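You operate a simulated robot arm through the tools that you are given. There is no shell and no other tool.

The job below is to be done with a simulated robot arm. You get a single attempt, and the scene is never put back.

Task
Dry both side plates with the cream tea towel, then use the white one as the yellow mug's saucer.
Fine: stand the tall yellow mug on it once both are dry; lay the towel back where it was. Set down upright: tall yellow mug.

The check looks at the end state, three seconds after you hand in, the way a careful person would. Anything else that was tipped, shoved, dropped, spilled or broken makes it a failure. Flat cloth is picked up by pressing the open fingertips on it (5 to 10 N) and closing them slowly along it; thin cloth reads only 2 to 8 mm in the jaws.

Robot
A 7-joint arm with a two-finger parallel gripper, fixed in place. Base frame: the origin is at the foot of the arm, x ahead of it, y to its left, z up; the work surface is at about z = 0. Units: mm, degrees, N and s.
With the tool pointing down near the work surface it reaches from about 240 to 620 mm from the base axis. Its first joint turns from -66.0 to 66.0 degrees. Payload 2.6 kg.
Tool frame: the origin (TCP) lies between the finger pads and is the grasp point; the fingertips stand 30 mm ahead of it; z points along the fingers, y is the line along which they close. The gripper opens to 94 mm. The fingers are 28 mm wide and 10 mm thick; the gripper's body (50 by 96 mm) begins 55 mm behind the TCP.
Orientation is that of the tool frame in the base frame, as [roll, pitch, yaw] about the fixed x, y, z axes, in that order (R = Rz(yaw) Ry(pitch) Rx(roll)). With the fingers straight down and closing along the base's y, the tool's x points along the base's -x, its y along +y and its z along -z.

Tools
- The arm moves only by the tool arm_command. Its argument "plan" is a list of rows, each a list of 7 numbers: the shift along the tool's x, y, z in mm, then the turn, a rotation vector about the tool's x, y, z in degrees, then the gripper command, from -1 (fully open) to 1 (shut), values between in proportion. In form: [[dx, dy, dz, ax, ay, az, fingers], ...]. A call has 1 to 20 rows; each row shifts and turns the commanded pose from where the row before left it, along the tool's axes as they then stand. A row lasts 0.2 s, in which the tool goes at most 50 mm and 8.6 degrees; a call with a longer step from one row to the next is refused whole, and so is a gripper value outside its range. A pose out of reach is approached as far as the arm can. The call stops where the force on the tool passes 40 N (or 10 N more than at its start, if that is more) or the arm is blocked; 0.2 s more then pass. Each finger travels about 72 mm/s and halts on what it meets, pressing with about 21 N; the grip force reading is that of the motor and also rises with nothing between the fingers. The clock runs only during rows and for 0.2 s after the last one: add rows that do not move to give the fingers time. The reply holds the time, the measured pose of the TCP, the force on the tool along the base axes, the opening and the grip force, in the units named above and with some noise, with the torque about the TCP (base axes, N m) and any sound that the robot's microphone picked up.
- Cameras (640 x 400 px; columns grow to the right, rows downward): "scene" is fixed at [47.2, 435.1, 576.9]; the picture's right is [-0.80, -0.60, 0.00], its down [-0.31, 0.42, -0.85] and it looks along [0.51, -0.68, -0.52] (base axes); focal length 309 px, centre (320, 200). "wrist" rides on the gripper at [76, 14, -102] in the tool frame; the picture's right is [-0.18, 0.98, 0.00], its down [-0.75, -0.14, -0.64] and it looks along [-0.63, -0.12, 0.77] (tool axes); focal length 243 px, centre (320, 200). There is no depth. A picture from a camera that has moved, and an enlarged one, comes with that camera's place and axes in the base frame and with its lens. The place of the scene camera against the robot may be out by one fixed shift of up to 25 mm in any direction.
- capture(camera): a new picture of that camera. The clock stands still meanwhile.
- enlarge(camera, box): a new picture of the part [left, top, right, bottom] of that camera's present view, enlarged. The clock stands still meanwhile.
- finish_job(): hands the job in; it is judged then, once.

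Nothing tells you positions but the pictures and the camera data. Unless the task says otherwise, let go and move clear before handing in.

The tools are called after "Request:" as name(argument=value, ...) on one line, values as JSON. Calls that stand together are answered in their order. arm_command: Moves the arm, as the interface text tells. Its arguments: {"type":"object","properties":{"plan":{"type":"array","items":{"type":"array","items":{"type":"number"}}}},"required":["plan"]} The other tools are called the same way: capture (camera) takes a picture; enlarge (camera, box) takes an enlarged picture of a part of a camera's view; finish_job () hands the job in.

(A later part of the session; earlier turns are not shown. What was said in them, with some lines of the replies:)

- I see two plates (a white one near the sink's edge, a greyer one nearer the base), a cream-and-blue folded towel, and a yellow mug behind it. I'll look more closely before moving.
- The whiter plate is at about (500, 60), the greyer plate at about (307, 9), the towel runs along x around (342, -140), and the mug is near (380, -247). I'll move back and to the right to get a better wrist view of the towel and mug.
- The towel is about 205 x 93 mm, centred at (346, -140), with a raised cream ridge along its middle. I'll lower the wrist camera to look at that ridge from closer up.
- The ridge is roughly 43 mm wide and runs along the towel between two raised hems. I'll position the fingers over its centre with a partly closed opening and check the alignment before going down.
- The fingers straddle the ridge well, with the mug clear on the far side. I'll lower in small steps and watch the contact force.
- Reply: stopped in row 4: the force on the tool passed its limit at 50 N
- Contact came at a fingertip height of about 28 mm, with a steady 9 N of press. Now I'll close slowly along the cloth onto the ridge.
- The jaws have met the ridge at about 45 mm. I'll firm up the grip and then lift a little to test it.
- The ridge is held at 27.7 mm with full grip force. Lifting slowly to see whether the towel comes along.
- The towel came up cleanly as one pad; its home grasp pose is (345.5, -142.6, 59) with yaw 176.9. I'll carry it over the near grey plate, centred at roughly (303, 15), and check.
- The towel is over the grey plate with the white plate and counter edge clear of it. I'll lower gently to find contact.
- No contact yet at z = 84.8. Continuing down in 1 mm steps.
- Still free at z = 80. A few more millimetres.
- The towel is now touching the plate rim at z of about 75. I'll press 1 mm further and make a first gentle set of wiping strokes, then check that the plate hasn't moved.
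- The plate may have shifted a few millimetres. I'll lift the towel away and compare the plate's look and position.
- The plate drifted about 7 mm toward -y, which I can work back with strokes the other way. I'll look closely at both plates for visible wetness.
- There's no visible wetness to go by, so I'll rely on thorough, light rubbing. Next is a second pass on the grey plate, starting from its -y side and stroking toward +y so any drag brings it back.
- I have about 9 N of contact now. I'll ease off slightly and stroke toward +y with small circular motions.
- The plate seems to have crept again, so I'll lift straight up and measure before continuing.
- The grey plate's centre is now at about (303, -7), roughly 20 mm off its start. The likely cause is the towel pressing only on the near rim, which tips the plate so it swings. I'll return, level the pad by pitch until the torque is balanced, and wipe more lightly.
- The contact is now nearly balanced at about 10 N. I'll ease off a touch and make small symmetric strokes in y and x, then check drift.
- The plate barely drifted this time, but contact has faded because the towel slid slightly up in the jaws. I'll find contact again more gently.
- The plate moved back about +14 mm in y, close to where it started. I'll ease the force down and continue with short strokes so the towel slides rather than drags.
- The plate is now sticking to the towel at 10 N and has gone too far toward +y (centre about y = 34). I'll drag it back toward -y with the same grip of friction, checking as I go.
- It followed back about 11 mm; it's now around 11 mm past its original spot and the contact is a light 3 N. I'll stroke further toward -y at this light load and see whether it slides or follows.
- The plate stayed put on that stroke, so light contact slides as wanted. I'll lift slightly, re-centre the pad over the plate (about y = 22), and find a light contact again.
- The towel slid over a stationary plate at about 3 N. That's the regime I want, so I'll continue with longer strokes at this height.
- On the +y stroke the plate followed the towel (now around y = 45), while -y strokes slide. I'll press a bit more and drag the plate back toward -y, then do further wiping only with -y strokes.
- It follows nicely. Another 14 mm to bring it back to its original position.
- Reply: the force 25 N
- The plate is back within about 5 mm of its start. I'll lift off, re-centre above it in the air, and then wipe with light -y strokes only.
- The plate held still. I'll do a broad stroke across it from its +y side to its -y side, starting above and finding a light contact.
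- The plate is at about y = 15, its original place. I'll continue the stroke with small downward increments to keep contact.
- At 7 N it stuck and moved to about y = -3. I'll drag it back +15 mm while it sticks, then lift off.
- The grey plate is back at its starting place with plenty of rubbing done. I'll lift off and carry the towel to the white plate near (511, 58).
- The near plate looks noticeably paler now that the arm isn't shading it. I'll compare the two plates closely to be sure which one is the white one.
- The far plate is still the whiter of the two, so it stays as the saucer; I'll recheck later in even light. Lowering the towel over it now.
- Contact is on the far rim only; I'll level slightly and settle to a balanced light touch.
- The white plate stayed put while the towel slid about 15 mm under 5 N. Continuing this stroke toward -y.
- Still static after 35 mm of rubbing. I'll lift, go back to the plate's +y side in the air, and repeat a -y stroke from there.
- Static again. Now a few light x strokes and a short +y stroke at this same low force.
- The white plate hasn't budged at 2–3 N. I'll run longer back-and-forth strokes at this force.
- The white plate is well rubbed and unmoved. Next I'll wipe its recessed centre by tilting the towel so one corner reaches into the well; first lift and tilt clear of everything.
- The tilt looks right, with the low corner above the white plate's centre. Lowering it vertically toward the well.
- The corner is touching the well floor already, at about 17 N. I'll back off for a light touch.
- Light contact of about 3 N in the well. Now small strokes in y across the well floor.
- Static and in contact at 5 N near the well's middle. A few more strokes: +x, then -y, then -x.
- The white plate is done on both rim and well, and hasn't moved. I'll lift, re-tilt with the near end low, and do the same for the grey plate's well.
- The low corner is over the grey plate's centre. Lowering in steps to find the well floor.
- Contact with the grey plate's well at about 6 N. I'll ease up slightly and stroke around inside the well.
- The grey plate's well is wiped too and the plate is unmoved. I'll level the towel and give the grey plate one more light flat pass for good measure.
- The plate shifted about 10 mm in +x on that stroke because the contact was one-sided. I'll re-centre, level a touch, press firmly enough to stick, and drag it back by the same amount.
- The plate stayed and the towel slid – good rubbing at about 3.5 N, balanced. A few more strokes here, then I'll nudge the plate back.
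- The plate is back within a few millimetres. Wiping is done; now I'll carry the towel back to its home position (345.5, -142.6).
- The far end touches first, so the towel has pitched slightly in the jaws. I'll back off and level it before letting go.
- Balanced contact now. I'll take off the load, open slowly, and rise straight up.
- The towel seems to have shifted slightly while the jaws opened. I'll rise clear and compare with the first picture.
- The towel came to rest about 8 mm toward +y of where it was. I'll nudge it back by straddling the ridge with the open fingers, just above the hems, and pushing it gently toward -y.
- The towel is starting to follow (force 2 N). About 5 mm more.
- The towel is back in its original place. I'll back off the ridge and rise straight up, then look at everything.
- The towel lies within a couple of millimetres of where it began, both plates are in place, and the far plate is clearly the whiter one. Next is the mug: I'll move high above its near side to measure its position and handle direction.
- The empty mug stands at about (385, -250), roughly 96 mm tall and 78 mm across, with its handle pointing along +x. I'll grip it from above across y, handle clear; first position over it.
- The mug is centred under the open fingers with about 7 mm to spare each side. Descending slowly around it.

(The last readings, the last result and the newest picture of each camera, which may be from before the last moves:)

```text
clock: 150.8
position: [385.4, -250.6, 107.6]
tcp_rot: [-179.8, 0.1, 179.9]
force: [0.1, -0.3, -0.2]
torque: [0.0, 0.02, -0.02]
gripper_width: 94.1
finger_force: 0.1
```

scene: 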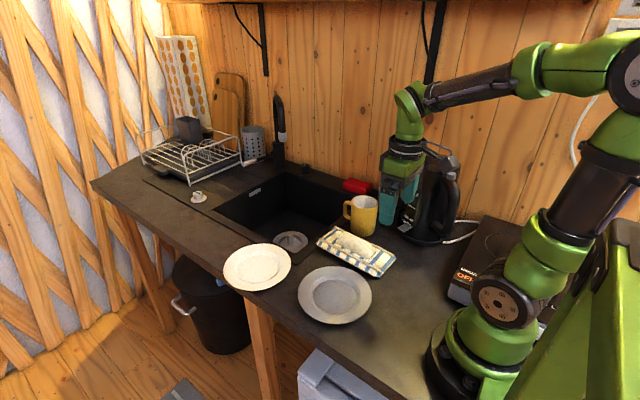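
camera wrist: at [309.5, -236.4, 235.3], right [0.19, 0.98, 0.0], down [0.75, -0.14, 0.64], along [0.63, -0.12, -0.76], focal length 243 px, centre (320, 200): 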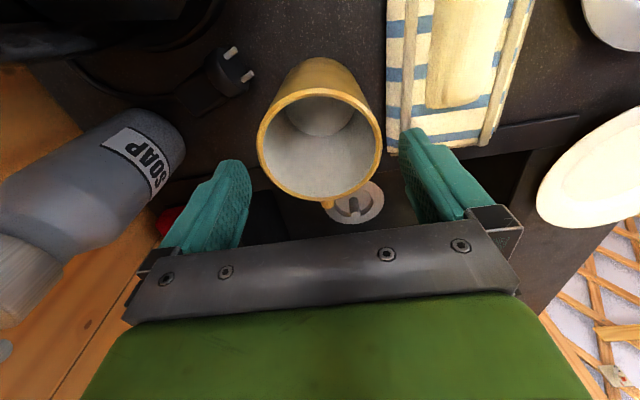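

Request:
arm_command(plan=[[0, 0, 10, 0, 0, 0, -1], [0, 0, 10, 0, 0, 0, -1], [0, 0, 10, 0, 0, 0, -1], [0, 0, 8, 0, 0, 0, -1], [0, 0, 5, 0, 0, 0, -1], [0, 0, 0, 0, 0, 0, -1]])

Request:
enlarge(camera="scene", box=[330, 160, 420, 245])

Request:
capture(camera="wrist")

```text
clock: 152.2
position: [385.0, -250.5, 65.4]
tcp_rot: [-179.7, 0.2, 179.9]
force: [0.7, -0.2, 0.4]
torque: [0.03, 0.03, -0.03]
gripper_width: 94.3
finger_force: 0.1
```

```text
4.71 times, centred on (375, 202) of scene
camera zoom: at [47.2, 435.1, 576.9], right [-0.8, -0.6, 0.0], down [-0.31, 0.42, -0.85], along [0.51, -0.68, -0.52], focal length 1453 px, centre (61, 188)
```

zoom: 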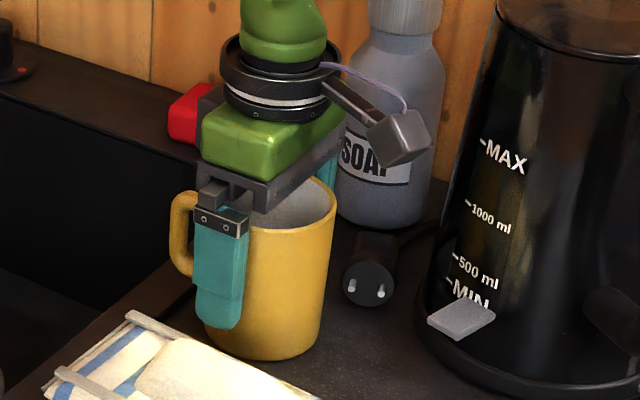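

```text
taken
camera wrist: at [309.5, -235.9, 168.5], right [0.19, 0.98, 0.0], down [0.75, -0.14, 0.64], along [0.63, -0.12, -0.76], focal length 243 px, centre (320, 200)
```

wrist: 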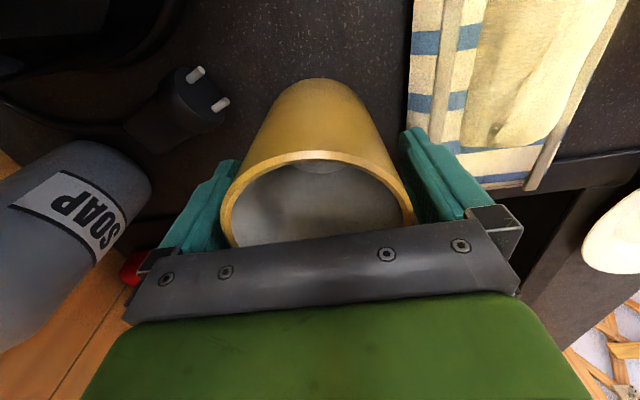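

The fingers straddle the mug cleanly at z = 65. Closing slowly.

Request:
arm_command(plan=[[0, 0, 0, 0, 0, 0, -0.9], [0, 0, 0, 0, 0, 0, -0.8], [0, 0, 0, 0, 0, 0, -0.74], [0, 0, 0, 0, 0, 0, -0.7], [0, 0, 0, 0, 0, 0, -0.66], [0, 0, 0, 0, 0, 0, -0.6], [0, 0, 0, 0, 0, 0, -0.4], [0, 0, 0, 0, 0, 0, 0], [0, 0, 0, 0, 0, 0, 0.5], [0, 0, 0, 0, 0, 0, 1], [0, 0, 0, 0, 0, 0, 1], [0, 0, 0, 0, 0, 0, 1]])

Request:
enlarge(camera="scene", box=[330, 160, 420, 245])

```text
clock: 154.8
position: [386.2, -251.8, 66.2]
tcp_rot: [-179.7, 0.0, 179.9]
force: [-0.8, -0.5, 1.9]
torque: [0.01, 0.0, 0.01]
gripper_width: 80.3
finger_force: 20.9
```

```text
4.71 times, centred on (375, 202) of scene
camera zoom: at [47.2, 435.1, 576.9], right [-0.8, -0.6, 0.0], down [-0.31, 0.42, -0.85], along [0.51, -0.68, -0.52], focal length 1453 px, centre (61, 188)
```

zoom: 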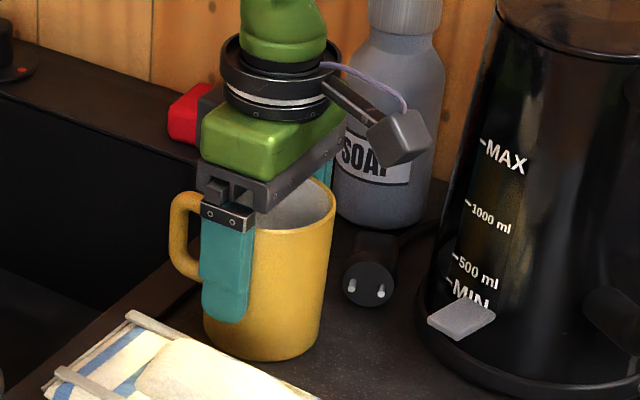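

The mug is held at 80 mm with full grip. Lifting straight up.

Request:
arm_command(plan=[[0, 0, -5, 0, 0, 0, 1], [0, 0, -10, 0, 0, 0, 1], [0, 0, -20, 0, 0, 0, 1], [0, 0, -30, 0, 0, 0, 1], [0, 0, -30, 0, 0, 0, 1], [0, 0, -15, 0, 0, 0, 1], [0, 0, 0, 0, 0, 0, 1]])

Request:
capture(camera="scene")

Request:
capture(camera="wrist")

```text
clock: 156.4
position: [385.9, -250.2, 175.9]
tcp_rot: [-179.7, 0.1, 179.9]
force: [-0.6, 1.3, -2.2]
torque: [0.01, 0.01, 0.04]
gripper_width: 80.3
finger_force: 21.1
```

```text
taken
```

scene: 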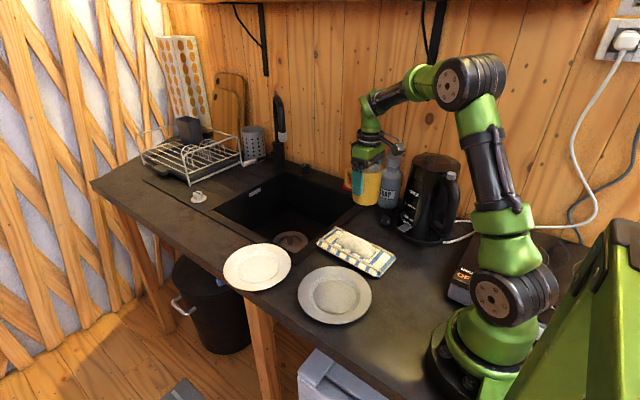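

```text
taken
camera wrist: at [308.9, -235.7, 278.6], right [0.19, 0.98, -0.01], down [0.75, -0.14, 0.64], along [0.63, -0.12, -0.77], focal length 243 px, centre (320, 200)
```

wrist: 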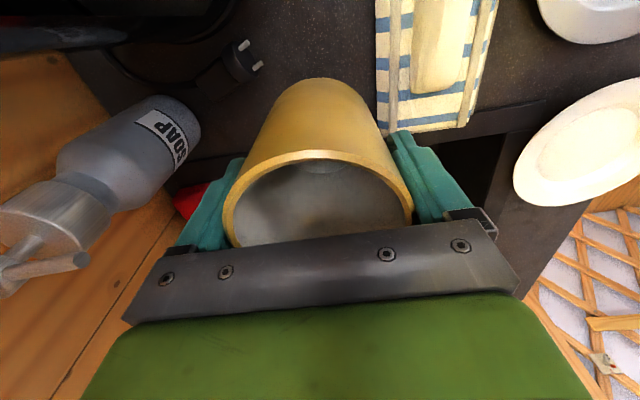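

The mug is up and level, and the two plates seen unshaded confirm the far one is the white plate. Carrying the mug over to above it.

Request:
arm_command(plan=[[-5, 12, -5, 0, 0, 0, 1], [-10, 25, -5, 0, 0, 0, 1], [-12, 30, 0, 0, 0, 0, 1], [-12, 30, 0, 0, 0, 0, 1], [-12, 30, 0, 0, 0, 0, 1], [-12, 30, 0, 0, 0, 0, 1], [-12, 30, 0, 0, 0, 0, 1], [-12, 30, 0, 0, 0, 0, 1], [-12, 30, 0, 0, 0, 0, 1], [-10, 25, 0, 0, 0, 0, 1], [-10, 20, 0, 0, 0, 0, 1], [-5, 11, 0, 0, 0, 0, 1], [-1, 5, 0, 0, 0, 0, 1], [0, 0, 0, 0, 0, 0, 1], [0, 0, 0, 0, 0, 0, 1]])

Request:
capture(camera="scene")

Request:
capture(camera="wrist")

Request:
enlarge(camera="scene", box=[215, 190, 335, 300])

```text
clock: 159.6
position: [511.9, 58.8, 185.6]
tcp_rot: [-179.7, 0.1, 179.9]
force: [0.0, -0.3, -1.9]
torque: [0.01, -0.01, -0.01]
gripper_width: 80.3
finger_force: 21.1
```

```text
taken
```

scene: 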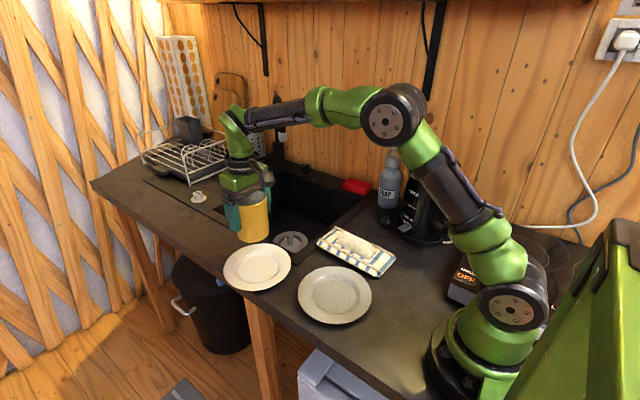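

```text
taken
camera wrist: at [434.7, 72.8, 287.7], right [0.19, 0.98, -0.01], down [0.75, -0.14, 0.64], along [0.63, -0.12, -0.76], focal length 243 px, centre (320, 200)
```

wrist: 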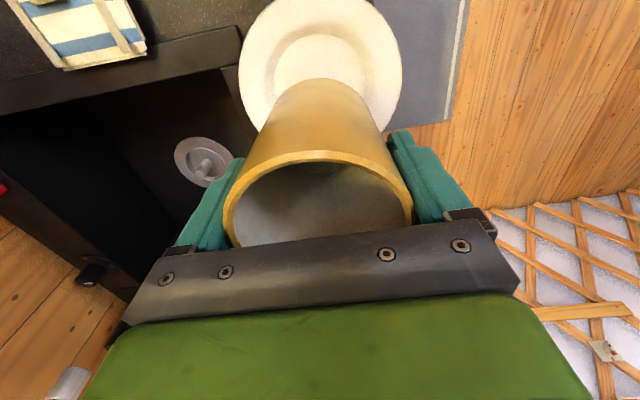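

```text
3.64 times, centred on (275, 245) of scene
camera zoom: at [47.2, 435.1, 576.9], right [-0.8, -0.6, 0.0], down [-0.31, 0.42, -0.85], along [0.51, -0.68, -0.52], focal length 1123 px, centre (484, 36)
```

zoom: 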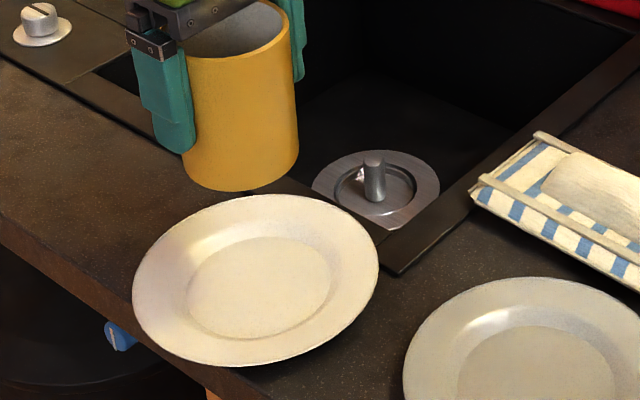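

The mug is above the white plate, whose centre I put at about (508, 58). I'll shift 3 mm and lower toward it.

Request:
arm_command(plan=[[3.5, -0.3, 20, 0, 0, 0, 1], [0, 0, 25, 0, 0, 0, 1], [0, 0, 25, 0, 0, 0, 1], [0, 0, 15, 0, 0, 0, 1], [0, 0, 7, 0, 0, 0, 1], [0, 0, 0, 0, 0, 0, 1], [0, 0, 0, 0, 0, 0, 1]])

Request:
enlarge(camera="scene", box=[205, 200, 325, 310])

Request:
capture(camera="wrist")

```text
clock: 161.2
position: [508.0, 57.0, 93.0]
tcp_rot: [-179.7, 0.2, 179.9]
force: [0.9, -0.2, -2.9]
torque: [-0.02, 0.04, 0.0]
gripper_width: 80.2
finger_force: 20.4
```

```text
3.64 times, centred on (265, 255) of scene
camera zoom: at [47.2, 435.1, 576.9], right [-0.8, -0.6, 0.0], down [-0.31, 0.42, -0.85], along [0.51, -0.68, -0.52], focal length 1123 px, centre (520, 0)
```

zoom: 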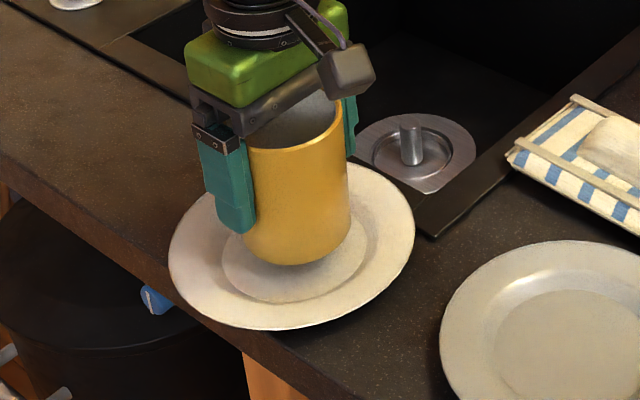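

```text
taken
camera wrist: at [431.2, 72.2, 195.4], right [0.19, 0.98, 0.0], down [0.75, -0.14, 0.64], along [0.63, -0.12, -0.76], focal length 243 px, centre (320, 200)
```

wrist: 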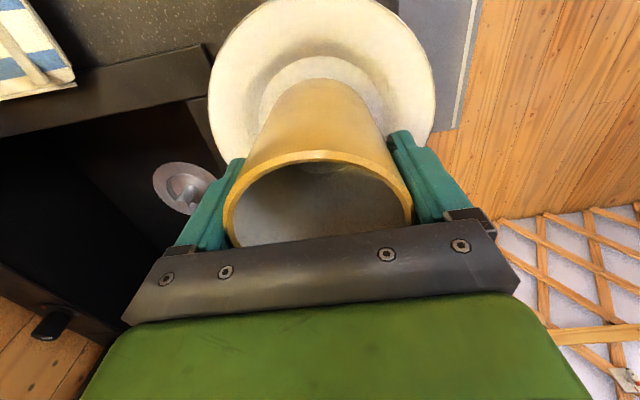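

The mug is well centred over the plate's well. Lowering the last bit gently.

Request:
arm_command(plan=[[0, 0, 5, 0, 0, 0, 1], [0, 0, 3, 0, 0, 0, 1], [0, 0, 2, 0, 0, 0, 1], [0, 0, 0, 0, 0, 0, 1]])

```text
clock: 162.2
position: [507.8, 56.8, 82.4]
tcp_rot: [-179.7, 0.3, 179.9]
force: [-1.1, 0.4, 0.4]
torque: [0.03, 0.0, 0.01]
gripper_width: 80.2
finger_force: 20.8
```

Request:
arm_command(plan=[[0, 0, 0.7, 0, 0, 0, 1], [0, 0, 0, 0, 0, 0, 1]])

Request:
enlarge(camera="scene", box=[205, 200, 325, 310])

```text
clock: 162.8
position: [507.4, 57.9, 83.2]
tcp_rot: [-179.7, 0.2, 179.9]
force: [-2.9, -1.4, 10.3]
torque: [-0.05, 0.33, 0.02]
gripper_width: 80.2
finger_force: 20.8
```

```text
3.64 times, centred on (265, 255) of scene
camera zoom: at [47.1, 435.0, 576.9], right [-0.8, -0.6, 0.0], down [-0.31, 0.42, -0.85], along [0.51, -0.68, -0.52], focal length 1123 px, centre (520, 0)
```

zoom: 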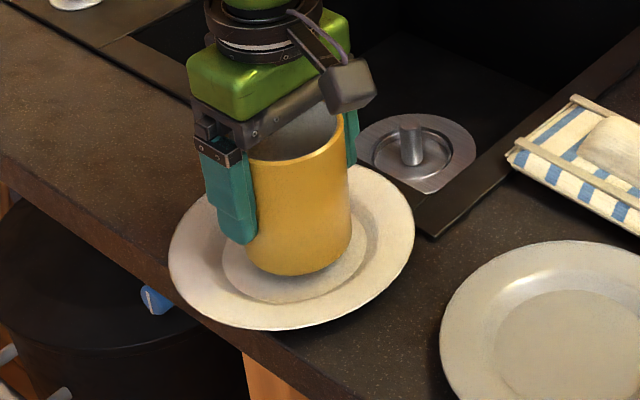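

The mug is resting on the plate with about 12 N. I'll take off some load before opening.

Request:
arm_command(plan=[[0, 0, -0.5, 0, 0, 0, 1], [0, 0, 0, 0, 0, 0, 1]])

Request:
enlarge(camera="scene", box=[215, 225, 295, 300])

```text
clock: 163.4
position: [507.8, 57.0, 83.0]
tcp_rot: [-179.7, 0.2, 179.9]
force: [0.5, 0.1, 6.2]
torque: [0.06, -0.06, -0.05]
gripper_width: 80.5
finger_force: 21.4
```

```text
5.33 times, centred on (255, 262) of scene
camera zoom: at [47.1, 435.1, 576.9], right [-0.8, -0.6, 0.0], down [-0.31, 0.42, -0.85], along [0.51, -0.68, -0.52], focal length 1647 px, centre (667, -133)
```

zoom: 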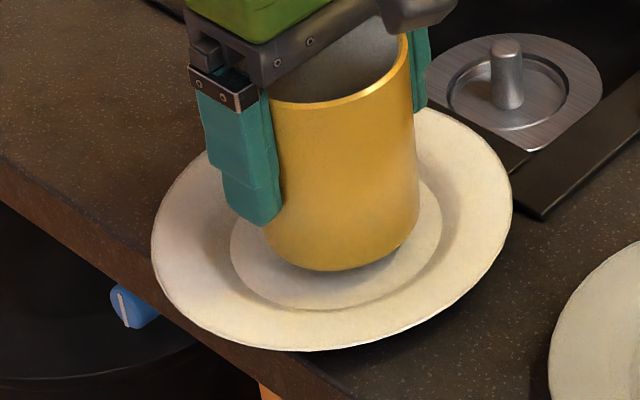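

Contact is central (torque near zero). I'll ease a bit more and then open the fingers slowly.

Request:
arm_command(plan=[[0, 0, -0.3, 0, 0, 0, 1], [0, 0, 0, 0, 0, 0, 1]])

```text
clock: 164.0
position: [508.0, 57.4, 81.7]
tcp_rot: [-179.6, 0.1, 179.9]
force: [1.7, 1.4, 4.0]
torque: [0.16, -0.31, 0.02]
gripper_width: 80.6
finger_force: 20.7
```

Request:
arm_command(plan=[[0, 0, -0.2, 0, 0, 0, 1], [0, 0, 0, 0, 0, 0, 0.2], [0, 0, 0, 0, 0, 0, -0.4], [0, 0, 0, 0, 0, 0, -0.6], [0, 0, 0, 0, 0, 0, -0.68], [0, 0, 0, 0, 0, 0, -0.72], [0, 0, 0, 0, 0, 0, -0.76], [0, 0, 0, 0, 0, 0, -0.82], [0, 0, 0, 0, 0, 0, -0.9], [0, 0, 0, 0, 0, 0, -1], [0, 0, 0, 0, 0, 0, -1], [0, 0, 0, 0, 0, 0, -1]])

Request:
enlarge(camera="scene", box=[215, 215, 305, 300])

Request:
capture(camera="wrist")

```text
clock: 166.6
position: [507.3, 56.1, 83.5]
tcp_rot: [-179.7, 0.1, 179.9]
force: [0.6, 0.2, -0.4]
torque: [0.04, 0.03, -0.02]
gripper_width: 94.0
finger_force: 0.1
```

```text
4.71 times, centred on (260, 258) of scene
camera zoom: at [47.2, 435.1, 576.9], right [-0.8, -0.6, 0.0], down [-0.31, 0.42, -0.85], along [0.51, -0.68, -0.52], focal length 1453 px, centre (602, -71)
```

zoom: 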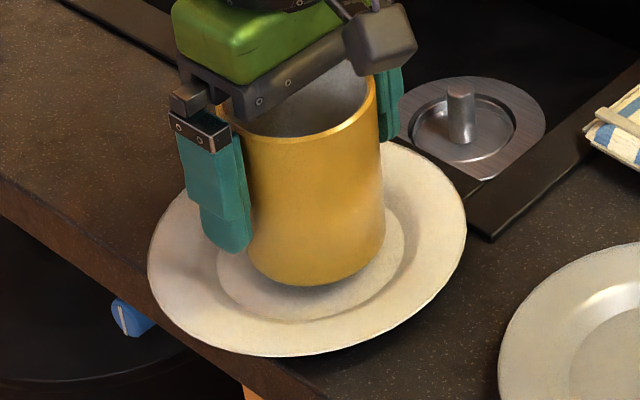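

```text
taken
camera wrist: at [431.3, 71.9, 186.0], right [0.19, 0.98, 0.0], down [0.75, -0.14, 0.64], along [0.63, -0.12, -0.76], focal length 243 px, centre (320, 200)
```

wrist: 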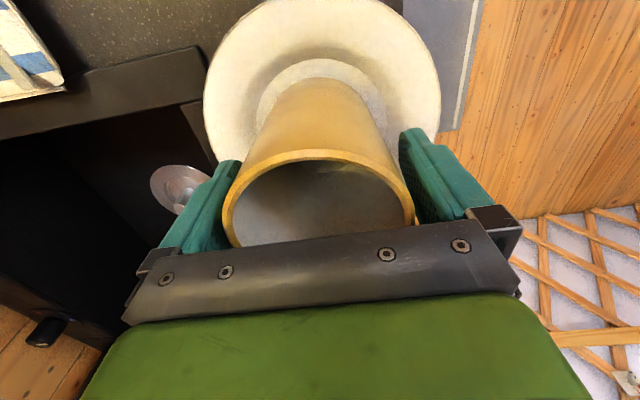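

The mug stands on its own on the white plate. Rising straight up and clear.

Request:
arm_command(plan=[[0, 0, -5, 0, 0, 0, -1], [0, 0, -10, 0, 0, 0, -1], [0, 0, -15, 0, 0, 0, -1], [0, 0, -20, 0, 0, 0, -1], [0, 0, -25, 0, 0, 0, -1], [0, 0, -30, 0, 0, 0, -1], [0, 0, -30, 0, 0, 0, -1], [0, 0, -20, 0, 0, 0, -1], [0, 0, 0, 0, 0, 0, -1]])

Request:
capture(camera="wrist")

Request:
enlarge(camera="scene", box=[205, 190, 325, 310])

```text
clock: 168.6
position: [508.4, 57.3, 238.8]
tcp_rot: [-179.6, 0.0, 179.9]
force: [0.1, 0.7, -0.6]
torque: [0.01, 0.03, 0.03]
gripper_width: 94.1
finger_force: 0.0
```

```text
taken
camera wrist: at [431.0, 72.0, 341.3], right [0.19, 0.98, -0.01], down [0.75, -0.14, 0.64], along [0.63, -0.12, -0.76], focal length 243 px, centre (320, 200)
```

wrist: 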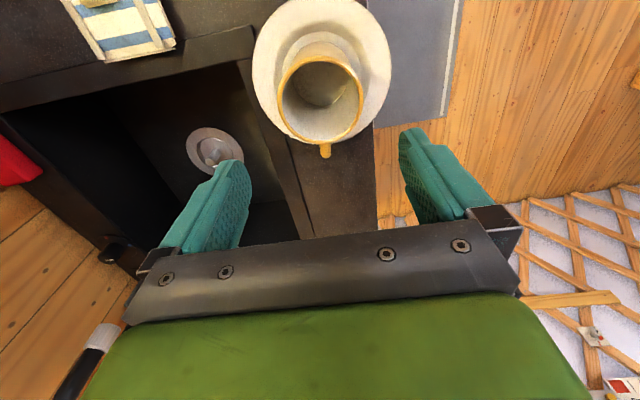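

```text
3.33 times, centred on (265, 250) of scene
camera zoom: at [47.2, 435.1, 576.9], right [-0.8, -0.6, 0.0], down [-0.31, 0.42, -0.85], along [0.51, -0.68, -0.52], focal length 1029 px, centre (503, 33)
```

zoom: 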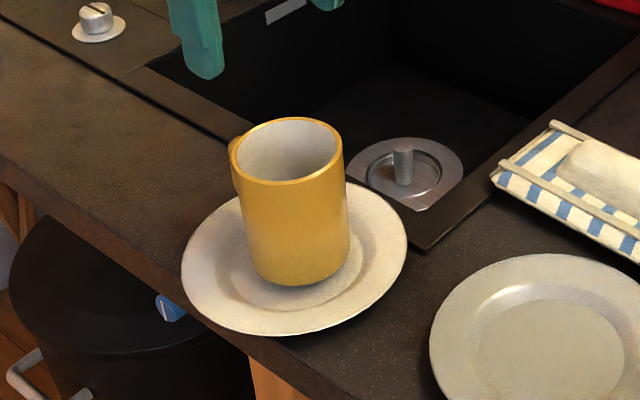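

The mug stands upright in the middle of the white plate, and the plate hasn't moved. I'll withdraw to the starting pose and take a last look.

Request:
arm_command(plan=[[0, 0, -20, 0, 0, 0, -1], [0, 0, -20, 0, 0, 0, -1], [28, -18, 0, 0, 0, 0, -1], [28, -18, 0, 0, 0, 0, -1], [28, -18, 0, 0, 0, 0, -1], [28, -18, 0, 0, 0, 0, -1], [28, -17, 0, 0, 0, 0, -1], [0, 0, 0, 0, 0, 0, -1], [0, 0, 0, 0, 0, 0, -1]])

Request:
capture(camera="scene")

Request:
enlarge(camera="scene", box=[200, 170, 420, 330])

Request:
capture(camera="wrist")

```text
clock: 170.6
position: [367.6, -31.1, 278.2]
tcp_rot: [-179.6, 0.0, 179.8]
force: [-0.2, 0.1, -0.4]
torque: [-0.01, 0.01, 0.0]
gripper_width: 94.0
finger_force: 0.1
```

```text
taken
```

scene: 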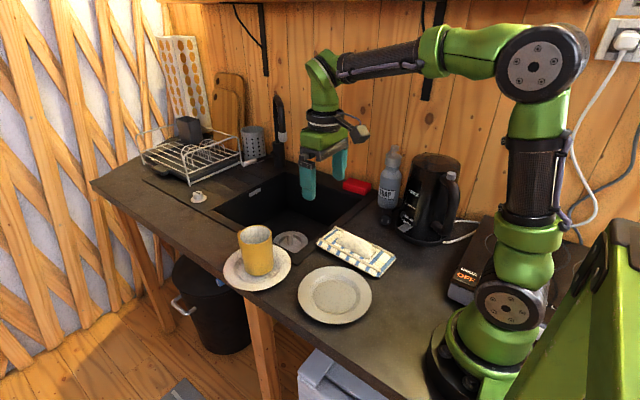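

```text
2.50 times, centred on (310, 250) of scene
camera zoom: at [47.2, 435.1, 576.9], right [-0.8, -0.6, 0.0], down [-0.31, 0.42, -0.85], along [0.51, -0.68, -0.52], focal length 772 px, centre (345, 75)
```

zoom: 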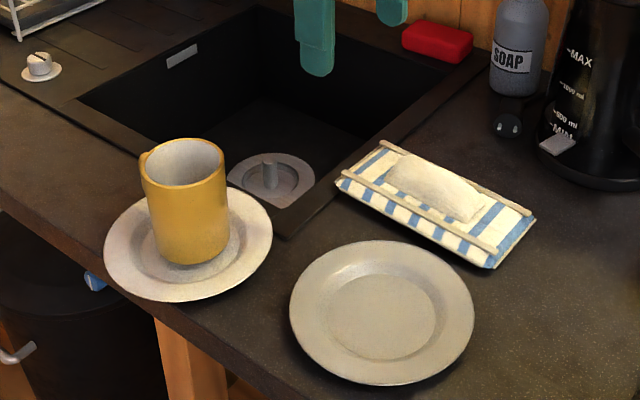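

```text
taken
camera wrist: at [291.3, -16.4, 381.6], right [0.19, 0.98, 0.0], down [0.75, -0.14, 0.64], along [0.63, -0.12, -0.76], focal length 243 px, centre (320, 200)
```

wrist: 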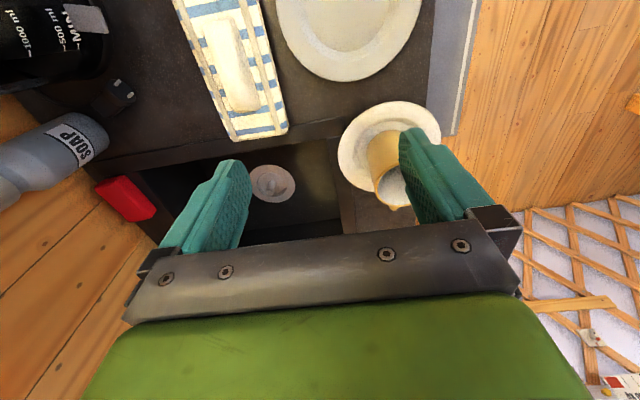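

Everything is in place; with the arm in the same pose as at the start, the plates look paler and more matte than before. One close check of both plates before handing in.

Request:
enlarge(camera="scene", box=[290, 255, 385, 330])

Request:
enlarge(camera="scene", box=[215, 220, 300, 300])

Request:
enlarge(camera="wrist", box=[80, 0, 460, 220])

```text
5.33 times, centred on (338, 292) of scene
camera zoom: at [47.2, 435.1, 576.9], right [-0.8, -0.6, 0.0], down [-0.31, 0.42, -0.85], along [0.51, -0.68, -0.52], focal length 1647 px, centre (227, -293)
```

zoom: 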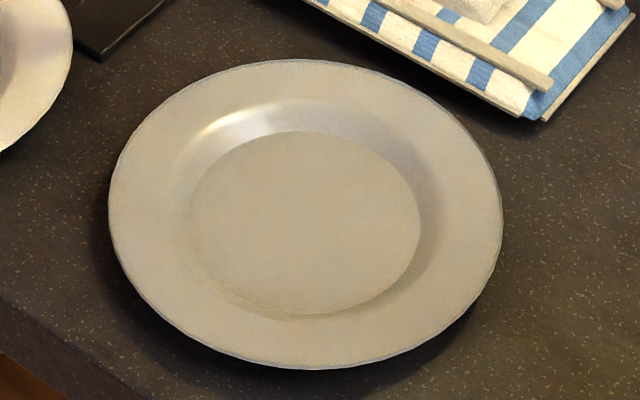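

```text
5.00 times, centred on (258, 260) of scene
camera zoom: at [47.2, 435.1, 576.9], right [-0.8, -0.6, 0.0], down [-0.31, 0.42, -0.85], along [0.51, -0.68, -0.52], focal length 1544 px, centre (632, -100)
```

zoom: 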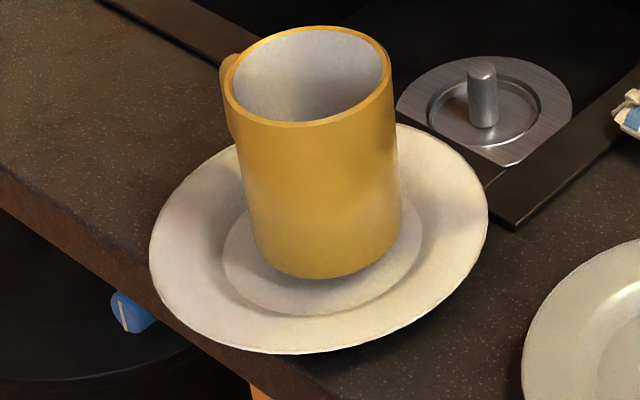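

```text
1.68 times, centred on (270, 110) of wrist
camera zoom: at [291.3, -16.4, 381.6], right [0.19, 0.98, 0.0], down [0.75, -0.14, 0.64], along [0.63, -0.12, -0.76], focal length 409 px, centre (404, 352)
```

zoom: 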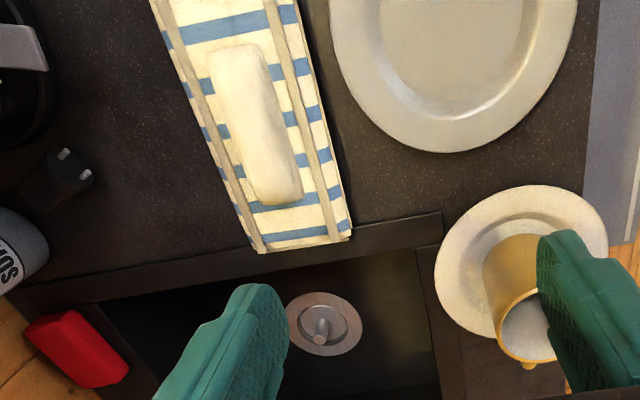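

Both plates have been wiped with the towel on the rim and in the middle. I can't see wetness directly, but both look drier than at the start.

- **Mug:** the yellow mug stands upright near the centre of the white plate.
- **Towel:** it lies back where it was, to within a few millimetres.
- **Plates:** the near plate slid about during wiping and is back within a few millimetres of its start. The white plate didn't move.
- **Arm:** it has let go and is clear of everything.

I'm handing in now.

Request:
finish_job()

```text
The job is handed in.
```

I've handed the job in: both side plates are wiped, the yellow mug stands on the white one, and the towel is back where it was. I don't have the check's result.

- **Drying:** I rubbed the towel over both plates, across the rims and in the middle. No water was ever visible, so I can't confirm they are fully dry. Both do look paler and more matte than at the start.
- **Mug:** it stands upright near the middle of the white plate, with its handle pointing away from the arm. In the pictures its base looks slightly raised above the plate's hollow, but it felt solid when set down and stayed put when released.
- **Towel:** it shifted about 8 mm when I let go, so I nudged it back to within a few millimetres of its original spot.
- **Other plate:** the nearer, greyer plate was dragged up to about 30 mm during wiping. I moved it back to within about 3 mm of its start. The white plate didn't move.
- **Contact forces:** lowering onto the towel to pick it up pressed harder than I meant, about 50 N for a moment. Nothing was visibly damaged.

The arm has let go and is back at its starting position.
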